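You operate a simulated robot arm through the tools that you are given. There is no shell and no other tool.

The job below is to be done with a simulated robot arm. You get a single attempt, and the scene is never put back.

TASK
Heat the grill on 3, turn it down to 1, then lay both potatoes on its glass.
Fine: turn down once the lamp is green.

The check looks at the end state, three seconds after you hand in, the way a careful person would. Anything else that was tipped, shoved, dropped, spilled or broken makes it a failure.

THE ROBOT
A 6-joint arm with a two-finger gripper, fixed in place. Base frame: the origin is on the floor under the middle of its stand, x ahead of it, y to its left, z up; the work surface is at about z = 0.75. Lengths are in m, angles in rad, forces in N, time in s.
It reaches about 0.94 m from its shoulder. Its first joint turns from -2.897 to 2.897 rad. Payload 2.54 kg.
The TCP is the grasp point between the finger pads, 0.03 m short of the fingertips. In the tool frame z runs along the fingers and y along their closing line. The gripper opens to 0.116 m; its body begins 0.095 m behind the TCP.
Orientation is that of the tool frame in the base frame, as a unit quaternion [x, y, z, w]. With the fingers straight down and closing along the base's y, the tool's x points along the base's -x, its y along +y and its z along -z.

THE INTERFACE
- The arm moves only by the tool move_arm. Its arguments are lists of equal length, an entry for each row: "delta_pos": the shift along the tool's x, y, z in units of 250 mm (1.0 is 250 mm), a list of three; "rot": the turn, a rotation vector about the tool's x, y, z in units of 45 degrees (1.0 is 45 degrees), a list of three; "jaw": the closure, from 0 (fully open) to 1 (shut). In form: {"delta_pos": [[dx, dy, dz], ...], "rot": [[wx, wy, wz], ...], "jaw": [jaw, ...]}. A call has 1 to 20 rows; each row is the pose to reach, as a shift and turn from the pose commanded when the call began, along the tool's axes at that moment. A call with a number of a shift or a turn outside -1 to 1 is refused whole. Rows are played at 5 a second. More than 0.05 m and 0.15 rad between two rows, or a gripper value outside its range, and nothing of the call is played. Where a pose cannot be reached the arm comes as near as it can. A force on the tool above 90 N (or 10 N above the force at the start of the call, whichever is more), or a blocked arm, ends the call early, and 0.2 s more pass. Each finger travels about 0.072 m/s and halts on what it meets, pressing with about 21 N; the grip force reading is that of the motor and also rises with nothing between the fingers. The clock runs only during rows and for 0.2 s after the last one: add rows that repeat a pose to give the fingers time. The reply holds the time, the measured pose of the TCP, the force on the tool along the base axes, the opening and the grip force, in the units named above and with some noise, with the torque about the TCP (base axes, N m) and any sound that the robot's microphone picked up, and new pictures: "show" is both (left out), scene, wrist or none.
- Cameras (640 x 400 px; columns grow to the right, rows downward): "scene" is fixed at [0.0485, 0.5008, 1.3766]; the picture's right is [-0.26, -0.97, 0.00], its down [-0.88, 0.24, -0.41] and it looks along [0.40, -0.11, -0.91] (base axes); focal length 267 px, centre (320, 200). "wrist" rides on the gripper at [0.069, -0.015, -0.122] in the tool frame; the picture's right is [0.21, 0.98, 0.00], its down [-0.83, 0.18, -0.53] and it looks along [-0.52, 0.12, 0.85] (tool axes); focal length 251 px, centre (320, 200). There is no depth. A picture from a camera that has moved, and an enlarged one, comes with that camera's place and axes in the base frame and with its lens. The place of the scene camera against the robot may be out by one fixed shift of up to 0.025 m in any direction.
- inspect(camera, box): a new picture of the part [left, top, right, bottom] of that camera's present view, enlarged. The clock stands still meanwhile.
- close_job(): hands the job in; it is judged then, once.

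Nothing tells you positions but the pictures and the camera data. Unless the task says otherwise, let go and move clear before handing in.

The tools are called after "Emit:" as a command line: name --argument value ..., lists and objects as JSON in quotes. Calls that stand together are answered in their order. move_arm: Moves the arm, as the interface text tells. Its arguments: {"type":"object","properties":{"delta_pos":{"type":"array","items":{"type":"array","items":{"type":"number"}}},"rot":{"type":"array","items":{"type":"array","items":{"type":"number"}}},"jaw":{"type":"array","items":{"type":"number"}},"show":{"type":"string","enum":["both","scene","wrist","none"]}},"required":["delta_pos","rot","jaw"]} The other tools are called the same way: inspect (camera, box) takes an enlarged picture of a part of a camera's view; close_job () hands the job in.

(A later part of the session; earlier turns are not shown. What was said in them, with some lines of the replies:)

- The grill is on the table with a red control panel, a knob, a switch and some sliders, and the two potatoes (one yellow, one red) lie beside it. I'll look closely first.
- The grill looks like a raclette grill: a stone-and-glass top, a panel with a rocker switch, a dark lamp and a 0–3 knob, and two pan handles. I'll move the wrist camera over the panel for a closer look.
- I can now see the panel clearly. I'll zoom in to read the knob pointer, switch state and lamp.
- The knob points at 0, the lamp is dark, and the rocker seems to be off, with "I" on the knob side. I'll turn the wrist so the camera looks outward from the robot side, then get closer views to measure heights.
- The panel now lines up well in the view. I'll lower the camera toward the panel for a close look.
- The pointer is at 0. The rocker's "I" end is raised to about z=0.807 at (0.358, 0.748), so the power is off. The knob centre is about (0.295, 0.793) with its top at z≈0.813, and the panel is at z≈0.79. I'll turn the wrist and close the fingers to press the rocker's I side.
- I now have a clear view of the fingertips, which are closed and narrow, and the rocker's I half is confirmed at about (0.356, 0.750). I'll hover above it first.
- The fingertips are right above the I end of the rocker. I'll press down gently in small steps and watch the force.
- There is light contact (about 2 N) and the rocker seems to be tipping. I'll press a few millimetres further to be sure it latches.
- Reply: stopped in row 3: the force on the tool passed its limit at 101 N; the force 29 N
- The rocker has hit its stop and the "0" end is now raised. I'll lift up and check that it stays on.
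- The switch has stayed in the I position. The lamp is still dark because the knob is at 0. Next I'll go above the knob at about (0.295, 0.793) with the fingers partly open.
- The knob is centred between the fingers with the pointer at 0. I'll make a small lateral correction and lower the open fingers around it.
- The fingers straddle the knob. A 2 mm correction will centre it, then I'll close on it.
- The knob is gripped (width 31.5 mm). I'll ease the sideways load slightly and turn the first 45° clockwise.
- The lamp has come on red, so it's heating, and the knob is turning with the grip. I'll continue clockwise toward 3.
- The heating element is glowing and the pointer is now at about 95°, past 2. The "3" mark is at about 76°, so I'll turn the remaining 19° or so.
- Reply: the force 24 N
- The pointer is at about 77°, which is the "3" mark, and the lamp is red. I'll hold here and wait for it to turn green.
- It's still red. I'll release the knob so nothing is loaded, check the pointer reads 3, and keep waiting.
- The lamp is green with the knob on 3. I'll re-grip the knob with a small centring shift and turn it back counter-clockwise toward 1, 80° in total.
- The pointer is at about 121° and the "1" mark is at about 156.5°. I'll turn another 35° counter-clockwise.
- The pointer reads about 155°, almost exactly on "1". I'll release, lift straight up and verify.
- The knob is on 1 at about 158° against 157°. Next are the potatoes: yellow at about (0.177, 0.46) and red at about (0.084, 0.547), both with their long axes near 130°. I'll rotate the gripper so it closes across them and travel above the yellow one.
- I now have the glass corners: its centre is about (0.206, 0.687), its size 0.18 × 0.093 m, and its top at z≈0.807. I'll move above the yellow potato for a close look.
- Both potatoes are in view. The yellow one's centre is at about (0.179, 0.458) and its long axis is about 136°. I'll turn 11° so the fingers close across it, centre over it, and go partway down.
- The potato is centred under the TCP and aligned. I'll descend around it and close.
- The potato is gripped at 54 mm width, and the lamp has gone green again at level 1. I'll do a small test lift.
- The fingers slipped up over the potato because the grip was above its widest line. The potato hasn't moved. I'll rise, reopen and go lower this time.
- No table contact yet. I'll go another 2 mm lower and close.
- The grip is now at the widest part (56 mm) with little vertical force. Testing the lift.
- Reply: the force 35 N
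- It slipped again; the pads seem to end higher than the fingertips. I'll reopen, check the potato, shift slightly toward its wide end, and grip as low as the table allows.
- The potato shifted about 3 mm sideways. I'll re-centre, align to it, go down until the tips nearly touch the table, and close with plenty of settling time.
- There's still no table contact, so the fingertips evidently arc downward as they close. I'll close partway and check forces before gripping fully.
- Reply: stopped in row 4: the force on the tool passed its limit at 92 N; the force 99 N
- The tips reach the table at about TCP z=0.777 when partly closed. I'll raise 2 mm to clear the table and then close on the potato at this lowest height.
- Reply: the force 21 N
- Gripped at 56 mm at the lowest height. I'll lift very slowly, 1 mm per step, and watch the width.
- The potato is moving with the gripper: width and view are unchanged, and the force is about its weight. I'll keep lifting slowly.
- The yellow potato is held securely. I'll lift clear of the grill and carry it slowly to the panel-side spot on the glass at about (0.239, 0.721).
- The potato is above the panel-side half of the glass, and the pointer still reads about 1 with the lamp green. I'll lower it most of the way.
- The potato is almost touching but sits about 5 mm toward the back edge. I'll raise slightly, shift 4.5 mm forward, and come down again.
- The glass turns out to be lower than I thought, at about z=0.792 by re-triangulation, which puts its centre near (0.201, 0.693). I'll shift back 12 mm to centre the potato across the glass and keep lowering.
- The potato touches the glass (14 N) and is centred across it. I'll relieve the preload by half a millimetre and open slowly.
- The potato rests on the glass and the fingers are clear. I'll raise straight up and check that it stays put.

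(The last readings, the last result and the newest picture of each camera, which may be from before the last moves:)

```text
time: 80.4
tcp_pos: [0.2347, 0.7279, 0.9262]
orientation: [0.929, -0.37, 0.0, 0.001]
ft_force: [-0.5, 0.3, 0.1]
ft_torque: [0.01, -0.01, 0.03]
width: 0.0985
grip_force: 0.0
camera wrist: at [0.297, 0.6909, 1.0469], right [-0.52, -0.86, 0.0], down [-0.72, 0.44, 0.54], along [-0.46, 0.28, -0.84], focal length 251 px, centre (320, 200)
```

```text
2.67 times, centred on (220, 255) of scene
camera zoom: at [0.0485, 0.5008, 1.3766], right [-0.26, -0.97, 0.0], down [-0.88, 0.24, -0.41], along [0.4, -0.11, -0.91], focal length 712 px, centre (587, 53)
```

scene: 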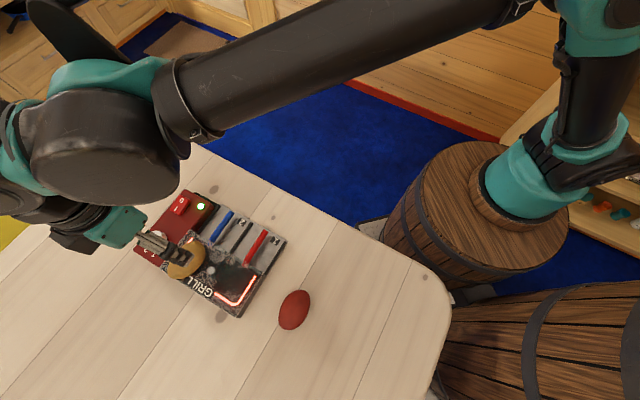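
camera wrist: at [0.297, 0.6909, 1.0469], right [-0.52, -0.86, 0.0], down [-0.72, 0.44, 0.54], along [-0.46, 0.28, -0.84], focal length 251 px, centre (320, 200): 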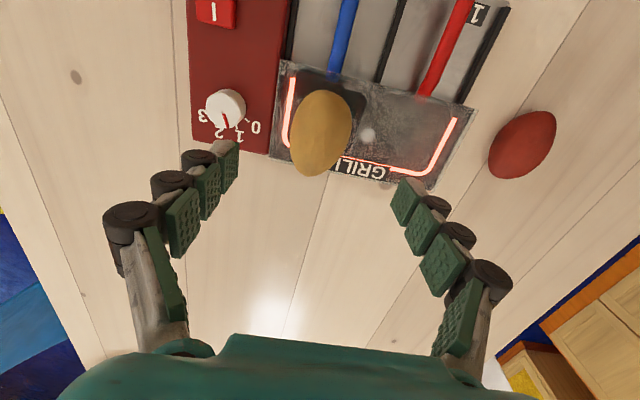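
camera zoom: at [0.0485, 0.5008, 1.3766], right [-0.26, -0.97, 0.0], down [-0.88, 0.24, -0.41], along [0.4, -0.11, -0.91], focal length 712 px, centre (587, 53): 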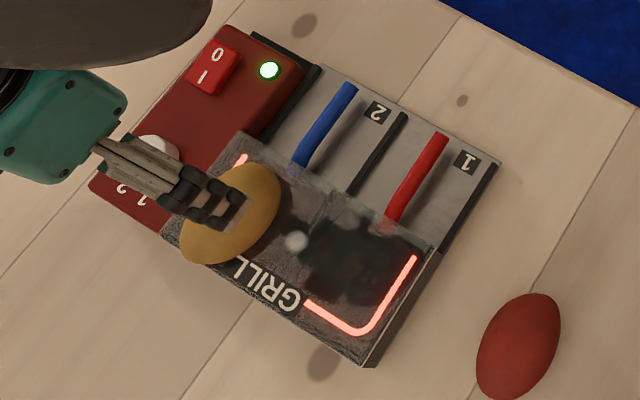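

The yellow potato is settled on the panel-side half of the glass. I'll move over the red potato at about (0.088, 0.543).

Emit:
move_arm --delta_pos '[[0.008, 0.09, 0], [0.02, 0.21, 0], [0.03, 0.33, 0], [0.04, 0.46, 0], [0.052, 0.59, 0], [0.062, 0.71, 0.02], [0.074, 0.83, 0.05], [0.084, 0.943, 0.08], [0.084, 0.943, 0.08]]' --rot '[[0, 0, 0], [0, 0, 0], [0, 0, 0], [0, 0, 0], [0, 0, 0], [0, 0, 0], [0, 0, 0], [0, 0, 0], [0, 0, 0]]' --jaw '[0.1, 0.1, 0.1, 0.1, 0.1, 0.1, 0.1, 0.1, 0.1]' --show "both"

Emit:
inspect --camera "wrist" --box '[220, 60, 420, 200]'

Emit:
inspect --camera "scene" --box '[130, 180, 310, 330]'

```text
time: 82.4
tcp_pos: [0.0874, 0.539, 0.9085]
orientation: [0.929, -0.37, -0.001, 0.0]
ft_force: [0.4, -0.1, 0.1]
ft_torque: [0.0, -0.01, -0.02]
width: 0.1044
grip_force: 0.0
camera wrist: at [0.1503, 0.5015, 1.0298], right [-0.52, -0.86, 0.0], down [-0.72, 0.44, 0.54], along [-0.46, 0.28, -0.84], focal length 251 px, centre (320, 200)
```

scene: 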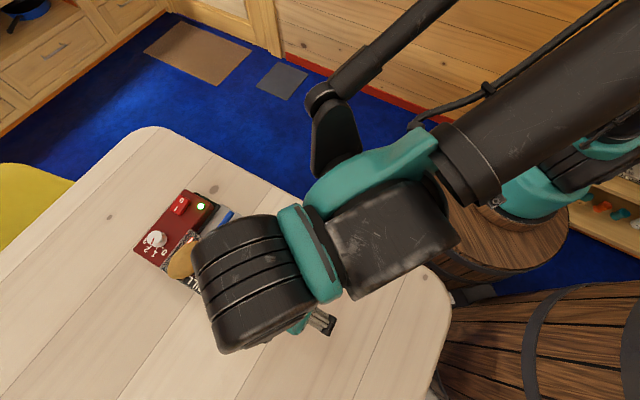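
wrist: 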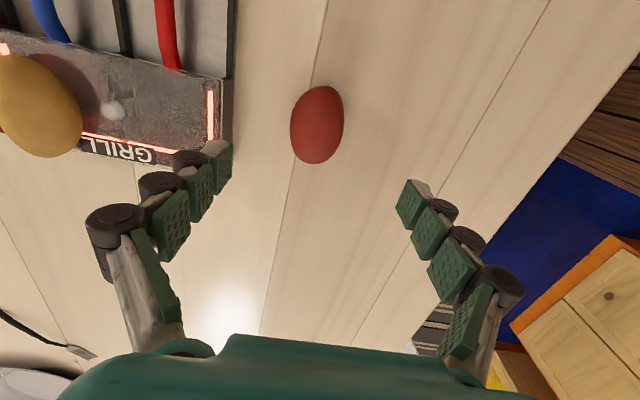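

```text
2.86 times, centred on (320, 130) of wrist
camera zoom: at [0.1503, 0.5015, 1.0298], right [-0.52, -0.86, 0.0], down [-0.72, 0.44, 0.54], along [-0.46, 0.28, -0.84], focal length 718 px, centre (320, 400)
```

zoom: 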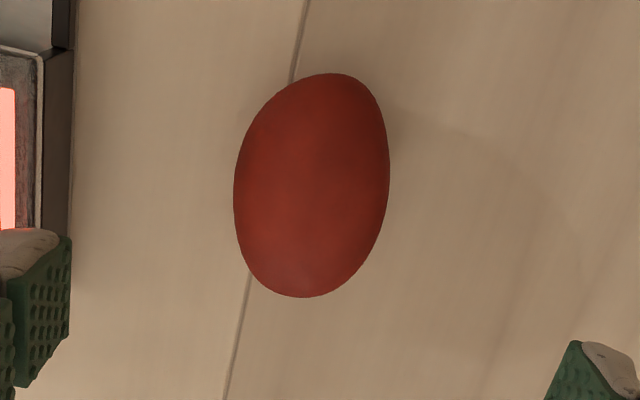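

```text
2.67 times, centred on (220, 255) of scene
camera zoom: at [0.0485, 0.5008, 1.3766], right [-0.26, -0.97, 0.0], down [-0.88, 0.24, -0.41], along [0.4, -0.11, -0.91], focal length 712 px, centre (587, 53)
```

zoom: 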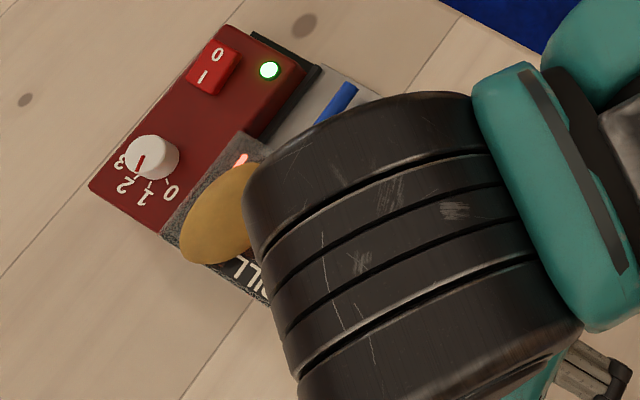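

The red potato is centred within a few millimetres, with its long axis about 4° off the tool. I'll correct and descend partway.

Emit:
move_arm --delta_pos '[[-0.008, -0.004, 0.03], [-0.015, -0.0076, 0.1], [-0.015, -0.0076, 0.18], [-0.015, -0.0076, 0.25], [-0.015, -0.0076, 0.27], [-0.015, -0.0076, 0.27]]' --rot '[[0, 0, -0.05], [0, 0, -0.09], [0, 0, -0.09], [0, 0, -0.09], [0, 0, -0.09], [0, 0, -0.09]]' --jaw '[0.15, 0.2, 0.2, 0.2, 0.2, 0.2]' --show "wrist"

Emit:
inspect --camera "wrist" --box '[220, 60, 420, 200]'

```text
time: 83.8
tcp_pos: [0.0861, 0.5438, 0.8401]
orientation: [0.942, -0.337, -0.001, 0.001]
ft_force: [0.8, 0.5, -0.2]
ft_torque: [0.01, 0.02, 0.01]
width: 0.0927
grip_force: 0.1
camera wrist: at [0.1505, 0.5116, 0.96], right [-0.45, -0.89, 0.0], down [-0.75, 0.38, 0.54], along [-0.48, 0.24, -0.84], focal length 251 px, centre (320, 200)
```

wrist: 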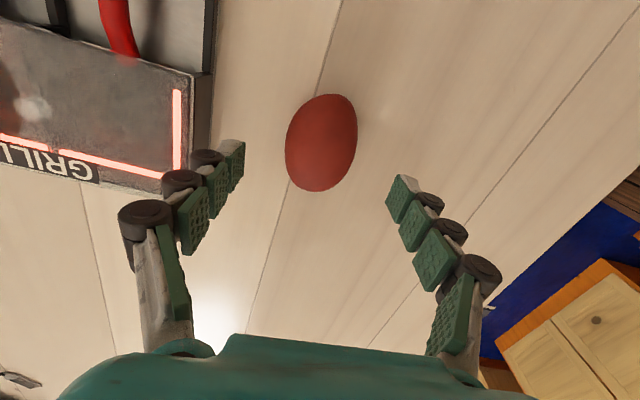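

```text
2.86 times, centred on (320, 130) of wrist
camera zoom: at [0.1505, 0.5116, 0.96], right [-0.45, -0.89, 0.0], down [-0.75, 0.38, 0.54], along [-0.48, 0.24, -0.84], focal length 718 px, centre (320, 400)
```

zoom: 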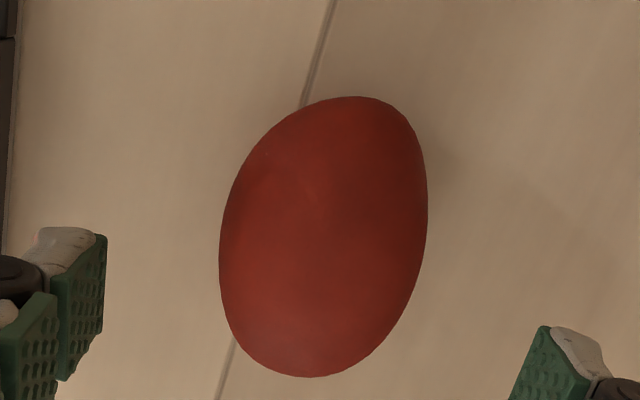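

Emit:
move_arm --delta_pos '[[0.004, 0.004, 0.07], [0.004, 0.004, 0.14], [0.004, 0.004, 0.2], [0.004, 0.004, 0.23], [0.004, 0.004, 0.244], [0.004, 0.004, 0.244]]' --rot '[[0, 0, 0], [0, 0, 0], [0, 0, 0], [0, 0, 0], [0, 0, 0], [0, 0, 0]]' --jaw '[0.2, 0.2, 0.2, 0.2, 0.2, 0.2]' --show "wrist"

```text
time: 85.2
tcp_pos: [0.0845, 0.5432, 0.7789]
orientation: [0.941, -0.338, -0.002, 0.002]
ft_force: [0.2, 0.8, 0.1]
ft_torque: [0.0, 0.03, -0.02]
width: 0.0929
grip_force: 0.1
camera wrist: at [0.1498, 0.5104, 0.8991], right [-0.45, -0.89, 0.0], down [-0.75, 0.38, 0.54], along [-0.48, 0.24, -0.84], focal length 251 px, centre (320, 200)
```

wrist: 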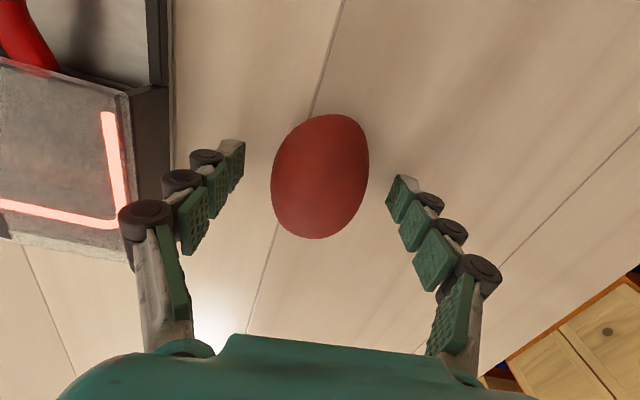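

Emit:
move_arm --delta_pos '[[0, 0, 0], [0, 0, 0], [0, 0, 0], [0, 0, 0], [0, 0, 0], [0, 0, 0], [0, 0, 0]]' --rot '[[0, 0, 0], [0, 0, 0], [0, 0, 0], [0, 0, 0], [0, 0, 0], [0, 0, 0], [0, 0, 0]]' --jaw '[0.28, 0.36, 0.42, 0.48, 0.54, 0.6, 0.6]' --show "wrist"

Emit:
inspect --camera "wrist" --box '[220, 90, 420, 230]'

```text
time: 86.8
tcp_pos: [0.086, 0.5435, 0.779]
orientation: [0.941, -0.337, -0.002, -0.001]
ft_force: [0.4, 1.2, 6.6]
ft_torque: [0.1, -0.05, -0.01]
width: 0.0557
grip_force: 21.3
camera wrist: at [0.1499, 0.5104, 0.8993], right [-0.45, -0.89, 0.0], down [-0.75, 0.38, 0.54], along [-0.48, 0.24, -0.84], focal length 251 px, centre (320, 200)
```

wrist: 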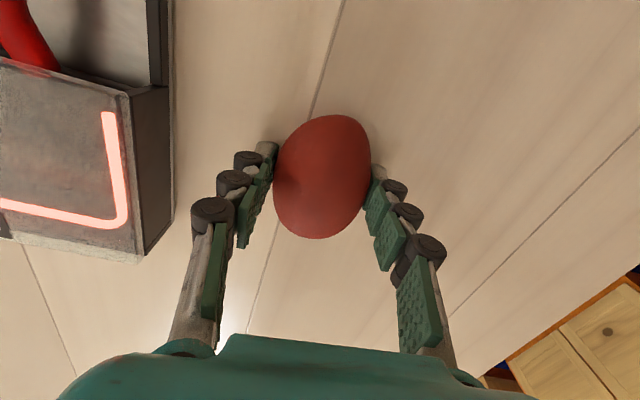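

```text
2.86 times, centred on (320, 160) of wrist
camera zoom: at [0.1499, 0.5104, 0.8993], right [-0.45, -0.89, 0.0], down [-0.75, 0.38, 0.54], along [-0.48, 0.24, -0.84], focal length 718 px, centre (320, 314)
```

zoom: 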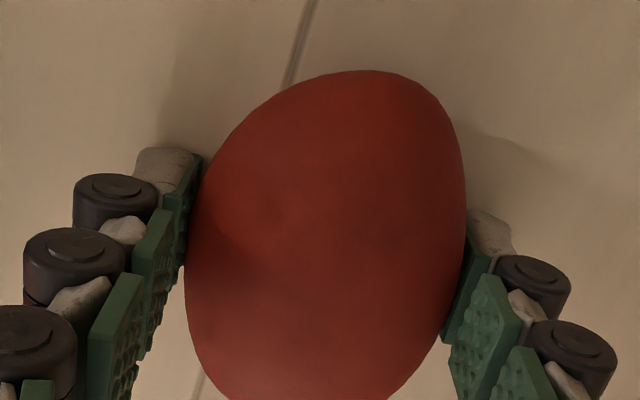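

Emit:
move_arm --delta_pos '[[0, 0, 0], [0, 0, 0], [0, 0, -0.003], [0, 0, -0.006], [0, 0, -0.009], [0, 0, -0.012], [0, 0, -0.016], [0, 0, -0.016]]' --rot '[[0, 0, 0], [0, 0, 0], [0, 0, 0], [0, 0, 0], [0, 0, 0], [0, 0, 0], [0, 0, 0], [0, 0, 0]]' --jaw '[0.8, 1, 1, 1, 1, 1, 1, 1]' --show "wrist"

Emit:
inspect --camera "wrist" --box '[220, 90, 420, 230]'

```text
time: 88.6
tcp_pos: [0.0846, 0.544, 0.782]
orientation: [0.941, -0.338, -0.001, 0.0]
ft_force: [-0.8, 1.1, 0.0]
ft_torque: [-0.02, -0.01, -0.04]
width: 0.0553
grip_force: 21.6
camera wrist: at [0.1492, 0.5107, 0.902], right [-0.45, -0.89, 0.0], down [-0.75, 0.38, 0.54], along [-0.48, 0.24, -0.84], focal length 251 px, centre (320, 200)
```

wrist: 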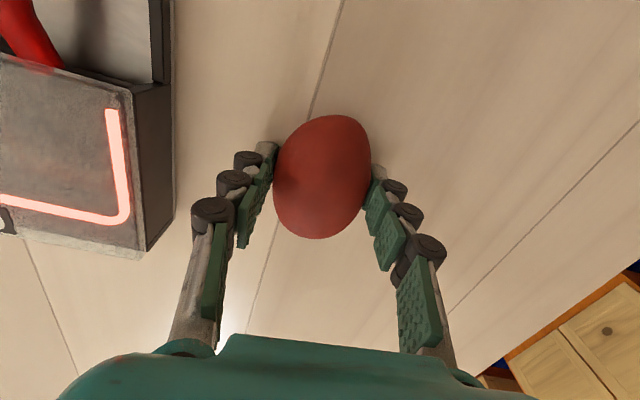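

```text
2.86 times, centred on (320, 160) of wrist
camera zoom: at [0.1492, 0.5107, 0.902], right [-0.45, -0.89, 0.0], down [-0.75, 0.38, 0.54], along [-0.48, 0.24, -0.84], focal length 718 px, centre (320, 314)
```

zoom: 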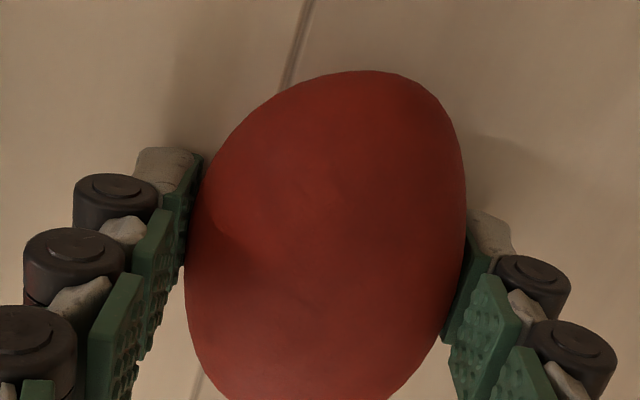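

The red potato is coming up with the gripper. I'll continue lifting slowly.

Emit:
move_arm --delta_pos '[[0, 0, -0.006], [0, 0, -0.014], [0, 0, -0.024], [0, 0, -0.036], [0, 0, -0.05], [0, 0, -0.066], [0, 0, -0.084], [0, 0, -0.1], [0, 0, -0.1]]' --rot '[[0, 0, 0], [0, 0, 0], [0, 0, 0], [0, 0, 0], [0, 0, 0], [0, 0, 0], [0, 0, 0], [0, 0, 0], [0, 0, 0]]' --jaw '[1, 1, 1, 1, 1, 1, 1, 1, 1]' --show "wrist"

Emit:
inspect --camera "wrist" --box '[220, 90, 420, 230]'

```text
time: 90.6
tcp_pos: [0.0839, 0.5437, 0.8064]
orientation: [0.941, -0.338, -0.001, 0.0]
ft_force: [0.5, 0.3, -0.7]
ft_torque: [-0.01, -0.02, -0.02]
width: 0.0555
grip_force: 20.7
camera wrist: at [0.15, 0.5109, 0.9269], right [-0.45, -0.89, 0.0], down [-0.75, 0.38, 0.54], along [-0.48, 0.24, -0.84], focal length 251 px, centre (320, 200)
```

wrist: 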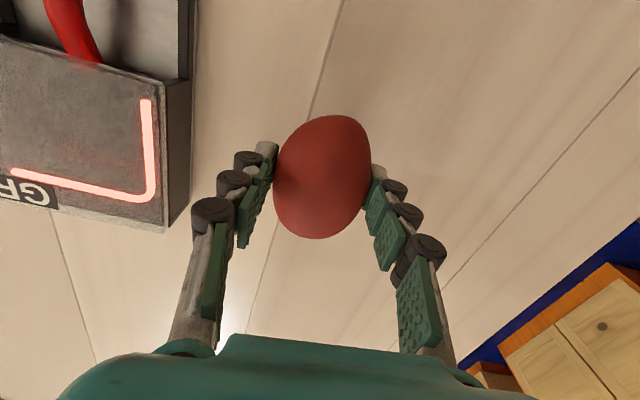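

```text
2.86 times, centred on (320, 160) of wrist
camera zoom: at [0.15, 0.5109, 0.9269], right [-0.45, -0.89, 0.0], down [-0.75, 0.38, 0.54], along [-0.48, 0.24, -0.84], focal length 718 px, centre (320, 314)
```

zoom: 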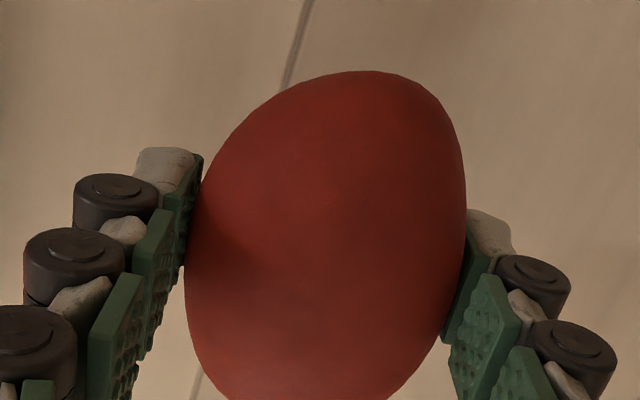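

The red potato is held. I'll lift clear and carry it to the free half of the glass at about (0.170, 0.656).

Emit:
move_arm --delta_pos '[[0, 0, -0.04], [0, 0, -0.1], [0, 0, -0.16], [0, 0, -0.22], [0, 0, -0.28], [0, 0, -0.32], [0, 0, -0.334], [-0.001, -0.03, -0.334], [-0.003, -0.09, -0.334], [-0.006, -0.16, -0.334], [-0.009, -0.23, -0.334], [-0.011, -0.3, -0.334], [-0.014, -0.37, -0.334], [-0.016, -0.44, -0.334], [-0.018, -0.5, -0.334], [-0.021, -0.55, -0.334], [-0.021, -0.5636, -0.334], [-0.021, -0.5636, -0.334]]' --rot '[[0, 0, 0], [0, 0, 0], [0, 0, 0], [0, 0, 0], [0, 0, 0], [0, 0, 0], [0, 0, 0], [0, 0, 0.01], [0, 0, 0.02], [0, 0, 0.03], [0, 0, 0.04], [0, 0, 0.05], [0, 0, 0.06], [0, 0, 0.07], [0, 0, 0.08], [0, 0, 0.089], [0, 0, 0.089], [0, 0, 0.089]]' --jaw '[1, 1, 1, 1, 1, 1, 1, 1, 1, 1, 1, 1, 1, 1, 1, 1, 1, 1]' --show "both"

Emit:
inspect --camera "wrist" --box '[140, 60, 460, 260]'

```text
time: 94.4
tcp_pos: [0.1711, 0.6556, 0.8908]
orientation: [0.929, -0.37, -0.001, 0.001]
ft_force: [0.4, 0.7, -0.5]
ft_torque: [-0.02, -0.03, 0.03]
width: 0.0555
grip_force: 20.7
camera wrist: at [0.2342, 0.6193, 1.0116], right [-0.52, -0.86, 0.0], down [-0.72, 0.44, 0.54], along [-0.46, 0.28, -0.84], focal length 251 px, centre (320, 200)
```

scene: 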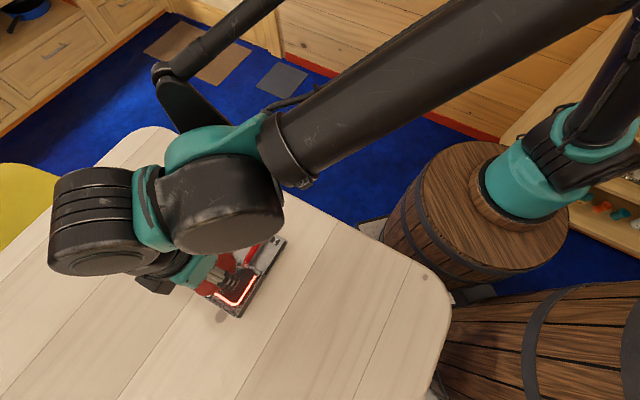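
wrist: 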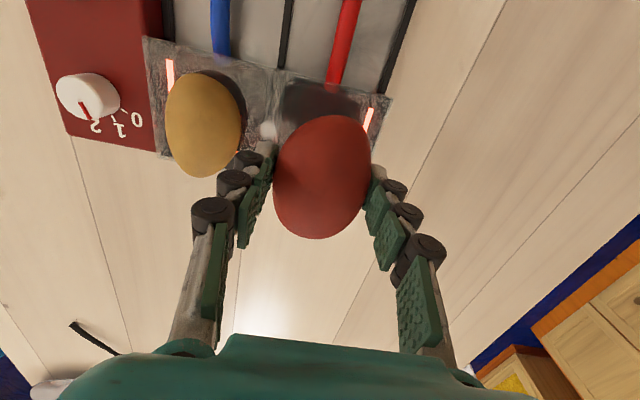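

```text
2.00 times, centred on (300, 160) of wrist
camera zoom: at [0.2342, 0.6193, 1.0116], right [-0.52, -0.86, 0.0], down [-0.72, 0.44, 0.54], along [-0.46, 0.28, -0.84], focal length 503 px, centre (360, 280)
```

zoom: 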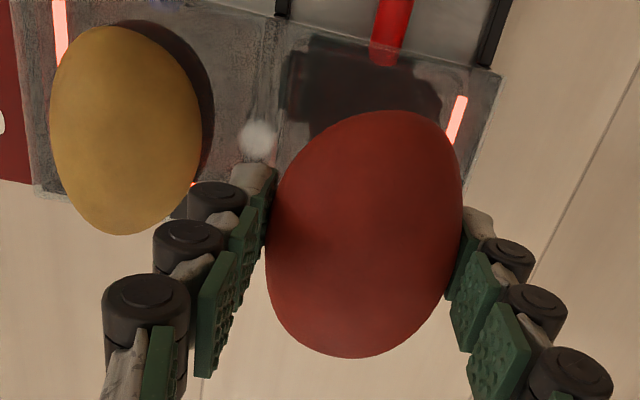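

The red potato is over the free half, with clearance to the yellow one. I'll shift 3 mm away from yellow and lower most of the way.

Emit:
move_arm --delta_pos '[[0, 0.012, 0.02], [0, 0.012, 0.06], [0, 0.012, 0.1], [0, 0.012, 0.14], [0, 0.012, 0.18], [0, 0.012, 0.205], [0, 0.012, 0.215], [0, 0.012, 0.215]]' --rot '[[0, 0, 0], [0, 0, 0], [0, 0, 0], [0, 0, 0], [0, 0, 0], [0, 0, 0], [0, 0, 0], [0, 0, 0]]' --jaw '[1, 1, 1, 1, 1, 1, 1, 1]' --show "wrist"

Emit:
inspect --camera "wrist" --box '[140, 60, 460, 260]'

```text
time: 96.2
tcp_pos: [0.1697, 0.6548, 0.8359]
orientation: [0.929, -0.371, -0.002, 0.0]
ft_force: [-0.1, 0.3, -0.2]
ft_torque: [0.01, 0.0, 0.01]
width: 0.0554
grip_force: 21.0
camera wrist: at [0.2315, 0.6178, 0.9561], right [-0.52, -0.86, 0.0], down [-0.72, 0.44, 0.54], along [-0.46, 0.28, -0.84], focal length 251 px, centre (320, 200)
```

wrist: 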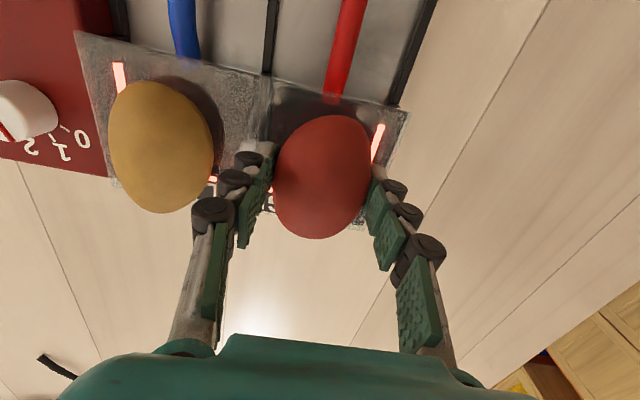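

```text
2.00 times, centred on (300, 160) of wrist
camera zoom: at [0.2315, 0.6178, 0.9561], right [-0.52, -0.86, 0.0], down [-0.72, 0.44, 0.54], along [-0.46, 0.28, -0.84], focal length 503 px, centre (360, 280)
```

zoom: 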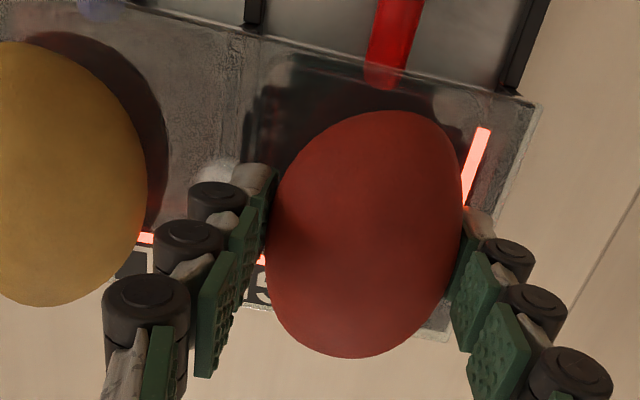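

Emit:
move_arm --delta_pos '[[0, 0, 0.006], [0, 0, 0.012], [0, 0, 0.018], [0, 0, 0.018]]' --rot '[[0, 0, 0], [0, 0, 0], [0, 0, 0], [0, 0, 0]]' --jaw '[1, 1, 1, 1]' --show "none"

Emit:
move_arm --delta_pos '[[0, 0, 0.004], [0, 0, 0.006], [0, 0, 0.006]]' --rot '[[0, 0, 0], [0, 0, 0], [0, 0, 0]]' --jaw '[1, 1, 1]' --show "none"

```text
time: 97.2
tcp_pos: [0.1693, 0.654, 0.8314]
orientation: [0.929, -0.371, -0.002, 0.0]
ft_force: [-1.5, -0.4, -1.8]
ft_torque: [-0.02, 0.0, 0.03]
width: 0.0554
grip_force: 21.3
```

```text
time: 98.0
tcp_pos: [0.1687, 0.6538, 0.83]
orientation: [0.929, -0.371, -0.001, 0.0]
ft_force: [-0.2, 0.3, -0.4]
ft_torque: [-0.02, -0.02, -0.02]
width: 0.0555
grip_force: 21.0
```

Emit:
move_arm --delta_pos '[[0, 0, 0.003], [0, 0, 0.005], [0, 0, 0.005]]' --rot '[[0, 0, 0], [0, 0, 0], [0, 0, 0]]' --jaw '[1, 1, 1]' --show "none"

```text
time: 98.8
tcp_pos: [0.169, 0.6536, 0.8296]
orientation: [0.929, -0.37, -0.001, 0.0]
ft_force: [-0.5, 0.0, -0.6]
ft_torque: [-0.01, -0.01, -0.04]
width: 0.055
grip_force: 21.0
```

Emit:
move_arm --delta_pos '[[0, 0, 0.003], [0, 0, 0.005], [0, 0, 0.005]]' --rot '[[0, 0, 0], [0, 0, 0], [0, 0, 0]]' --jaw '[1, 1, 1]' --show "none"

```text
time: 99.6
tcp_pos: [0.1676, 0.6529, 0.828]
orientation: [0.929, -0.37, -0.001, 0.0]
ft_force: [0.2, 0.3, -0.6]
ft_torque: [0.03, 0.05, 0.01]
width: 0.055
grip_force: 21.0
```

Emit:
move_arm --delta_pos '[[0, 0, 0.003], [0, 0, 0.005], [0, 0, 0.005]]' --rot '[[0, 0, 0], [0, 0, 0], [0, 0, 0]]' --jaw '[1, 1, 1]' --show "none"

```text
time: 100.4
tcp_pos: [0.1687, 0.6528, 0.8275]
orientation: [0.929, -0.371, -0.001, 0.001]
ft_force: [0.5, 0.0, 0.9]
ft_torque: [0.0, -0.01, -0.02]
width: 0.0551
grip_force: 20.9
```

Emit:
move_arm --delta_pos '[[0, 0, 0.003], [0, 0, 0.003]]' --rot '[[0, 0, 0], [0, 0, 0]]' --jaw '[1, 1]' --show "wrist"

Emit:
inspect --camera "wrist" --box '[140, 60, 460, 260]'

```text
time: 101.0
tcp_pos: [0.1671, 0.653, 0.8262]
orientation: [0.929, -0.37, -0.002, 0.0]
ft_force: [-1.4, 9.2, 25.0]
ft_torque: [0.39, -0.28, 0.09]
width: 0.0554
grip_force: 20.4
camera wrist: at [0.2304, 0.6157, 0.9469], right [-0.52, -0.86, 0.0], down [-0.72, 0.44, 0.54], along [-0.46, 0.28, -0.84], focal length 251 px, centre (320, 200)
```

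wrist: 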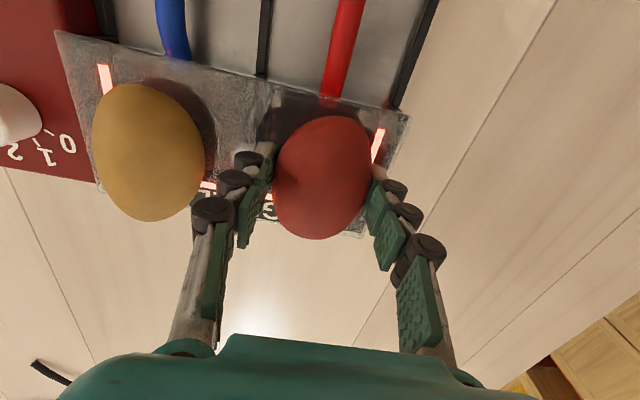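

```text
2.00 times, centred on (300, 160) of wrist
camera zoom: at [0.2304, 0.6157, 0.9469], right [-0.52, -0.86, 0.0], down [-0.72, 0.44, 0.54], along [-0.46, 0.28, -0.84], focal length 503 px, centre (360, 280)
```

zoom: 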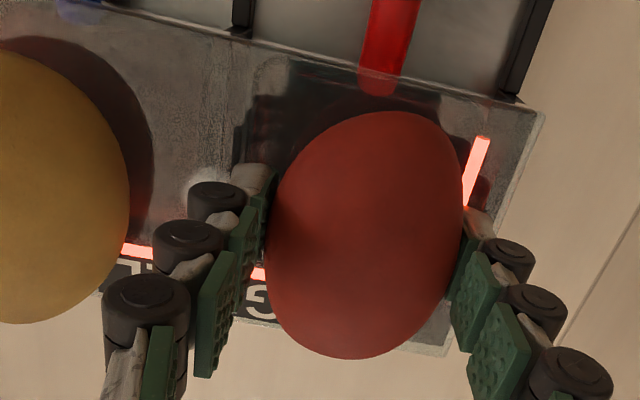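

Contact with the glass (25 N). I'll back off half a millimetre and open slowly.

Emit:
move_arm --delta_pos '[[0, 0, -0.002], [0, 0, -0.003], [0, 0, -0.003]]' --rot '[[0, 0, 0], [0, 0, 0], [0, 0, 0]]' --jaw '[1, 1, 1]' --show "none"

Emit:
move_arm --delta_pos '[[0, 0, 0], [0, 0, 0], [0, 0, 0], [0, 0, 0], [0, 0, 0], [0, 0, 0], [0, 0, 0], [0, 0, 0]]' --rot '[[0, 0, 0], [0, 0, 0], [0, 0, 0], [0, 0, 0], [0, 0, 0], [0, 0, 0], [0, 0, 0], [0, 0, 0]]' --jaw '[0.54, 0.52, 0.5, 0.48, 0.46, 0.43, 0.4, 0.4]' --show "both"

Emit:
inspect --camera "wrist" --box '[140, 60, 460, 260]'

```text
time: 101.8
tcp_pos: [0.1679, 0.6521, 0.8252]
orientation: [0.929, -0.369, -0.002, 0.0]
ft_force: [-0.8, 0.9, 1.4]
ft_torque: [0.08, -0.08, 0.03]
width: 0.055
grip_force: 20.2
```

```text
time: 103.6
tcp_pos: [0.1676, 0.6523, 0.8272]
orientation: [0.929, -0.371, -0.002, 0.0]
ft_force: [-0.5, -0.1, 0.2]
ft_torque: [-0.01, 0.0, -0.02]
width: 0.0695
grip_force: 0.1
camera wrist: at [0.2305, 0.6154, 0.9473], right [-0.52, -0.86, 0.0], down [-0.72, 0.44, 0.54], along [-0.46, 0.28, -0.84], focal length 251 px, centre (320, 200)
```

scene: 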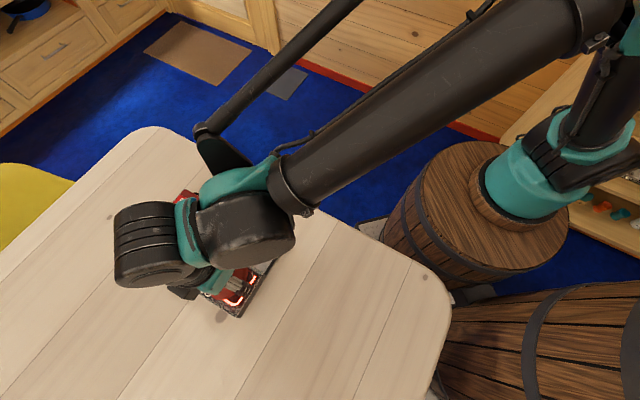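
wrist: 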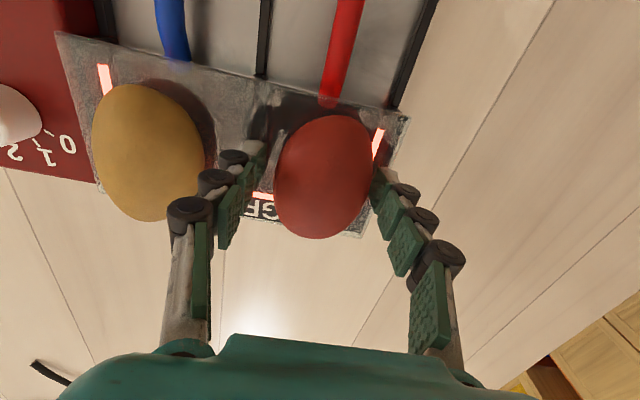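

```text
2.00 times, centred on (300, 160) of wrist
camera zoom: at [0.2305, 0.6154, 0.9473], right [-0.52, -0.86, 0.0], down [-0.72, 0.44, 0.54], along [-0.46, 0.28, -0.84], focal length 503 px, centre (360, 280)
```

zoom: 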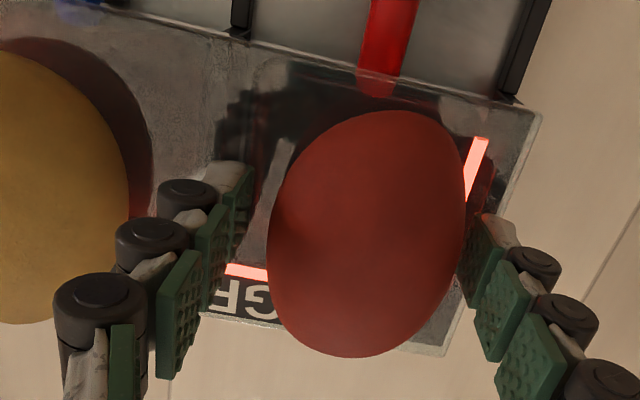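

The red potato rests on the glass. I'll centre the fingers 2 mm so neither pad brushes it and rise slowly.

Emit:
move_arm --delta_pos '[[0, 0.004, 0], [0, 0.008, 0], [0, 0.008, -0.015], [0, 0.008, -0.035], [0, 0.008, -0.06], [0, 0.008, -0.1], [0, 0.008, -0.16], [0, 0.008, -0.25], [0, 0.008, -0.36], [0, 0.008, -0.48], [0, 0.008, -0.6], [0, 0.008, -0.6]]' --rot '[[0, 0, 0], [0, 0, 0], [0, 0, 0], [0, 0, 0], [0, 0, 0], [0, 0, 0], [0, 0, 0], [0, 0, 0], [0, 0, 0], [0, 0, 0], [0, 0, 0], [0, 0, 0]]' --jaw '[0.4, 0.4, 0.4, 0.4, 0.4, 0.4, 0.4, 0.4, 0.4, 0.4, 0.4, 0.4]' --show "both"

Emit:
inspect --camera "wrist" --box '[140, 20, 460, 220]'

```text
time: 106.2
tcp_pos: [0.168, 0.6522, 0.9812]
orientation: [0.929, -0.371, -0.001, 0.001]
ft_force: [0.2, 0.0, -0.2]
ft_torque: [-0.01, 0.01, -0.03]
width: 0.0697
grip_force: 0.1
camera wrist: at [0.2312, 0.6151, 1.1011], right [-0.52, -0.86, 0.0], down [-0.72, 0.44, 0.54], along [-0.46, 0.28, -0.84], focal length 251 px, centre (320, 200)
```

scene: 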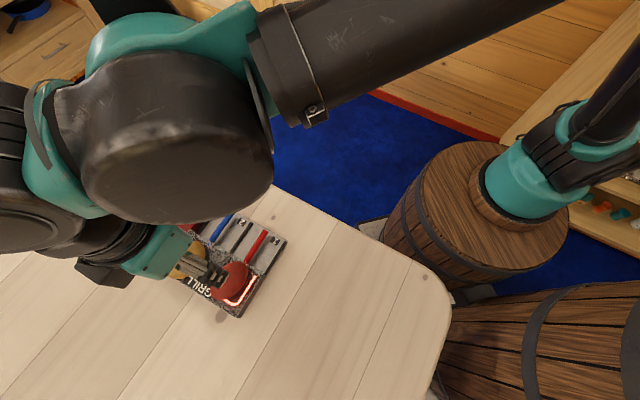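
wrist: 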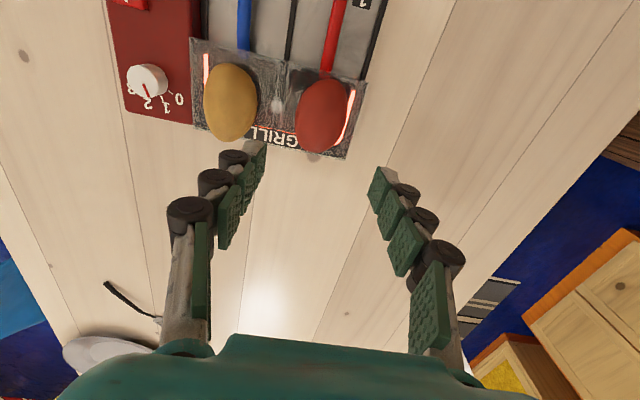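

```text
2.00 times, centred on (300, 120) of wrist
camera zoom: at [0.2312, 0.6151, 1.1011], right [-0.52, -0.86, 0.0], down [-0.72, 0.44, 0.54], along [-0.46, 0.28, -0.84], focal length 503 px, centre (360, 360)
```

zoom: 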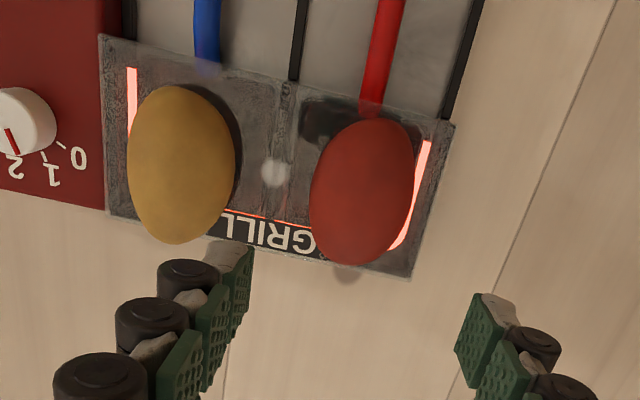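

Both potatoes are lying on the glass. I'll move the arm clear and do a final check with the scene camera.

Emit:
move_arm --delta_pos '[[0.0, 0.0, -0.12], [0.05, 0.06, -0.24], [0.12, 0.15, -0.36], [0.2, 0.25, -0.46], [0.29, 0.35, -0.55], [0.38, 0.45, -0.62], [0.45, 0.54, -0.66], [0.511, 0.607, -0.68], [0.511, 0.607, -0.68]]' --rot '[[0, 0, 0], [0, 0, 0], [0, 0, 0], [0, 0, 0], [0, 0, 0], [0, 0, 0], [0, 0, 0], [0, 0, 0], [0, 0, 0]]' --jaw '[0.4, 0.3, 0.2, 0.1, 0, 0, 0, 0, 0]' --show "both"

Emit:
inspect --camera "scene" --box '[120, 170, 300, 330]'

Emit:
inspect --camera "scene" --box '[130, 180, 230, 270]'

```text
time: 108.2
tcp_pos: [0.1571, 0.4525, 1.1454]
orientation: [0.929, -0.37, -0.001, 0.0]
ft_force: [0.1, 0.2, -0.1]
ft_torque: [-0.01, -0.02, 0.03]
width: 0.1159
grip_force: 0.1
camera wrist: at [0.2195, 0.4154, 1.2666], right [-0.52, -0.86, 0.0], down [-0.72, 0.44, 0.54], along [-0.46, 0.28, -0.84], focal length 251 px, centre (320, 200)
```

scene: 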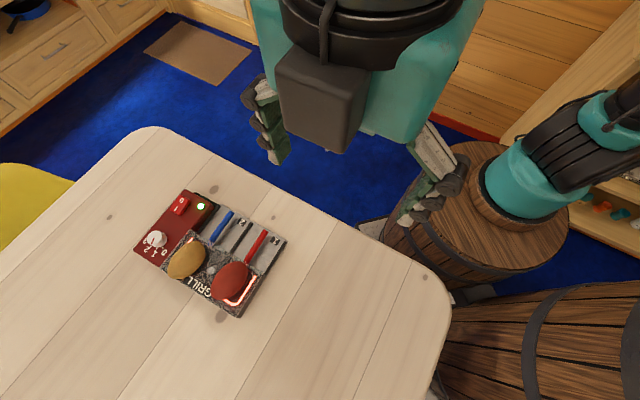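
wrist: 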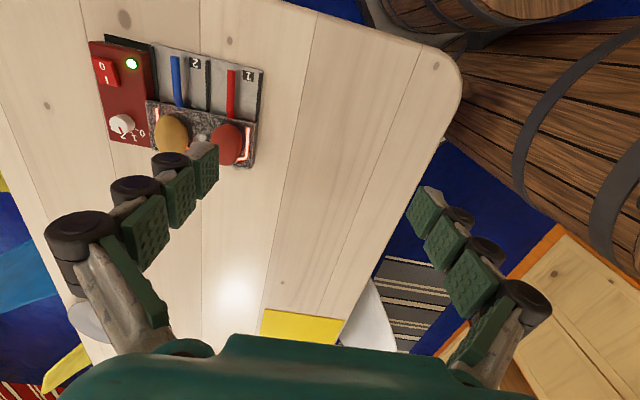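

```text
2.50 times, centred on (210, 250) of scene
camera zoom: at [0.0485, 0.5008, 1.3766], right [-0.26, -0.97, 0.0], down [-0.88, 0.24, -0.41], along [0.4, -0.11, -0.91], focal length 668 px, centre (595, 75)
```

zoom: 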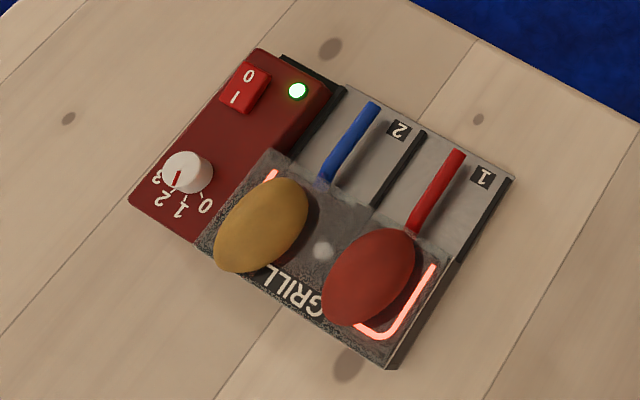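

```text
4.44 times, centred on (180, 225) of scene
camera zoom: at [0.0485, 0.5008, 1.3766], right [-0.26, -0.97, 0.0], down [-0.88, 0.24, -0.41], along [0.4, -0.11, -0.91], focal length 1187 px, centre (942, 89)
```

zoom: 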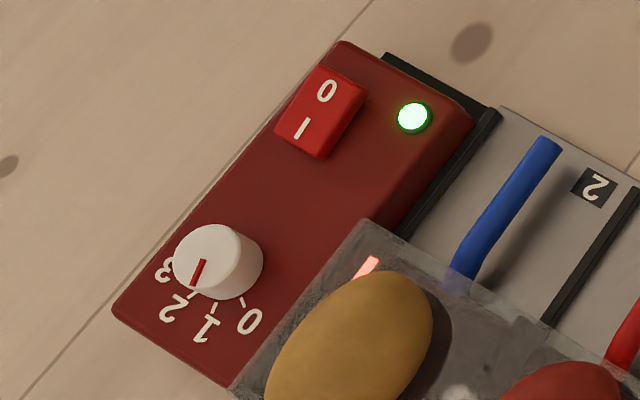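

The final check shows the switch on I, the knob on 1 (about 157°), the lamp green, and both potatoes resting on the glass. The arm is clear and nothing else has moved, so I'm handing in.

Emit:
close_job

```text
The job is handed in.
```

The job is handed in: the grill was heated on 3, then turned down to 1, and both potatoes are lying on its glass.

- **Heating:** I switched the grill on at the rocker, set the knob to 3, and waited for the lamp to turn green before turning down. The last picture shows the knob on 1 and the lamp green.
- **Potatoes:** The yellow one is on the half nearest the control panel and the red one is on the other half. The yellow one's back end sits close to the rear edge of the glass.
- **Slips and contact:** The yellow potato slipped out of the fingers twice on the table, moving about 3 mm, before the third grip held. The fingertips also pressed on the table once and on the rocker once, and the arm stopped at its force limit both times. I saw no damage and nothing else out of place.
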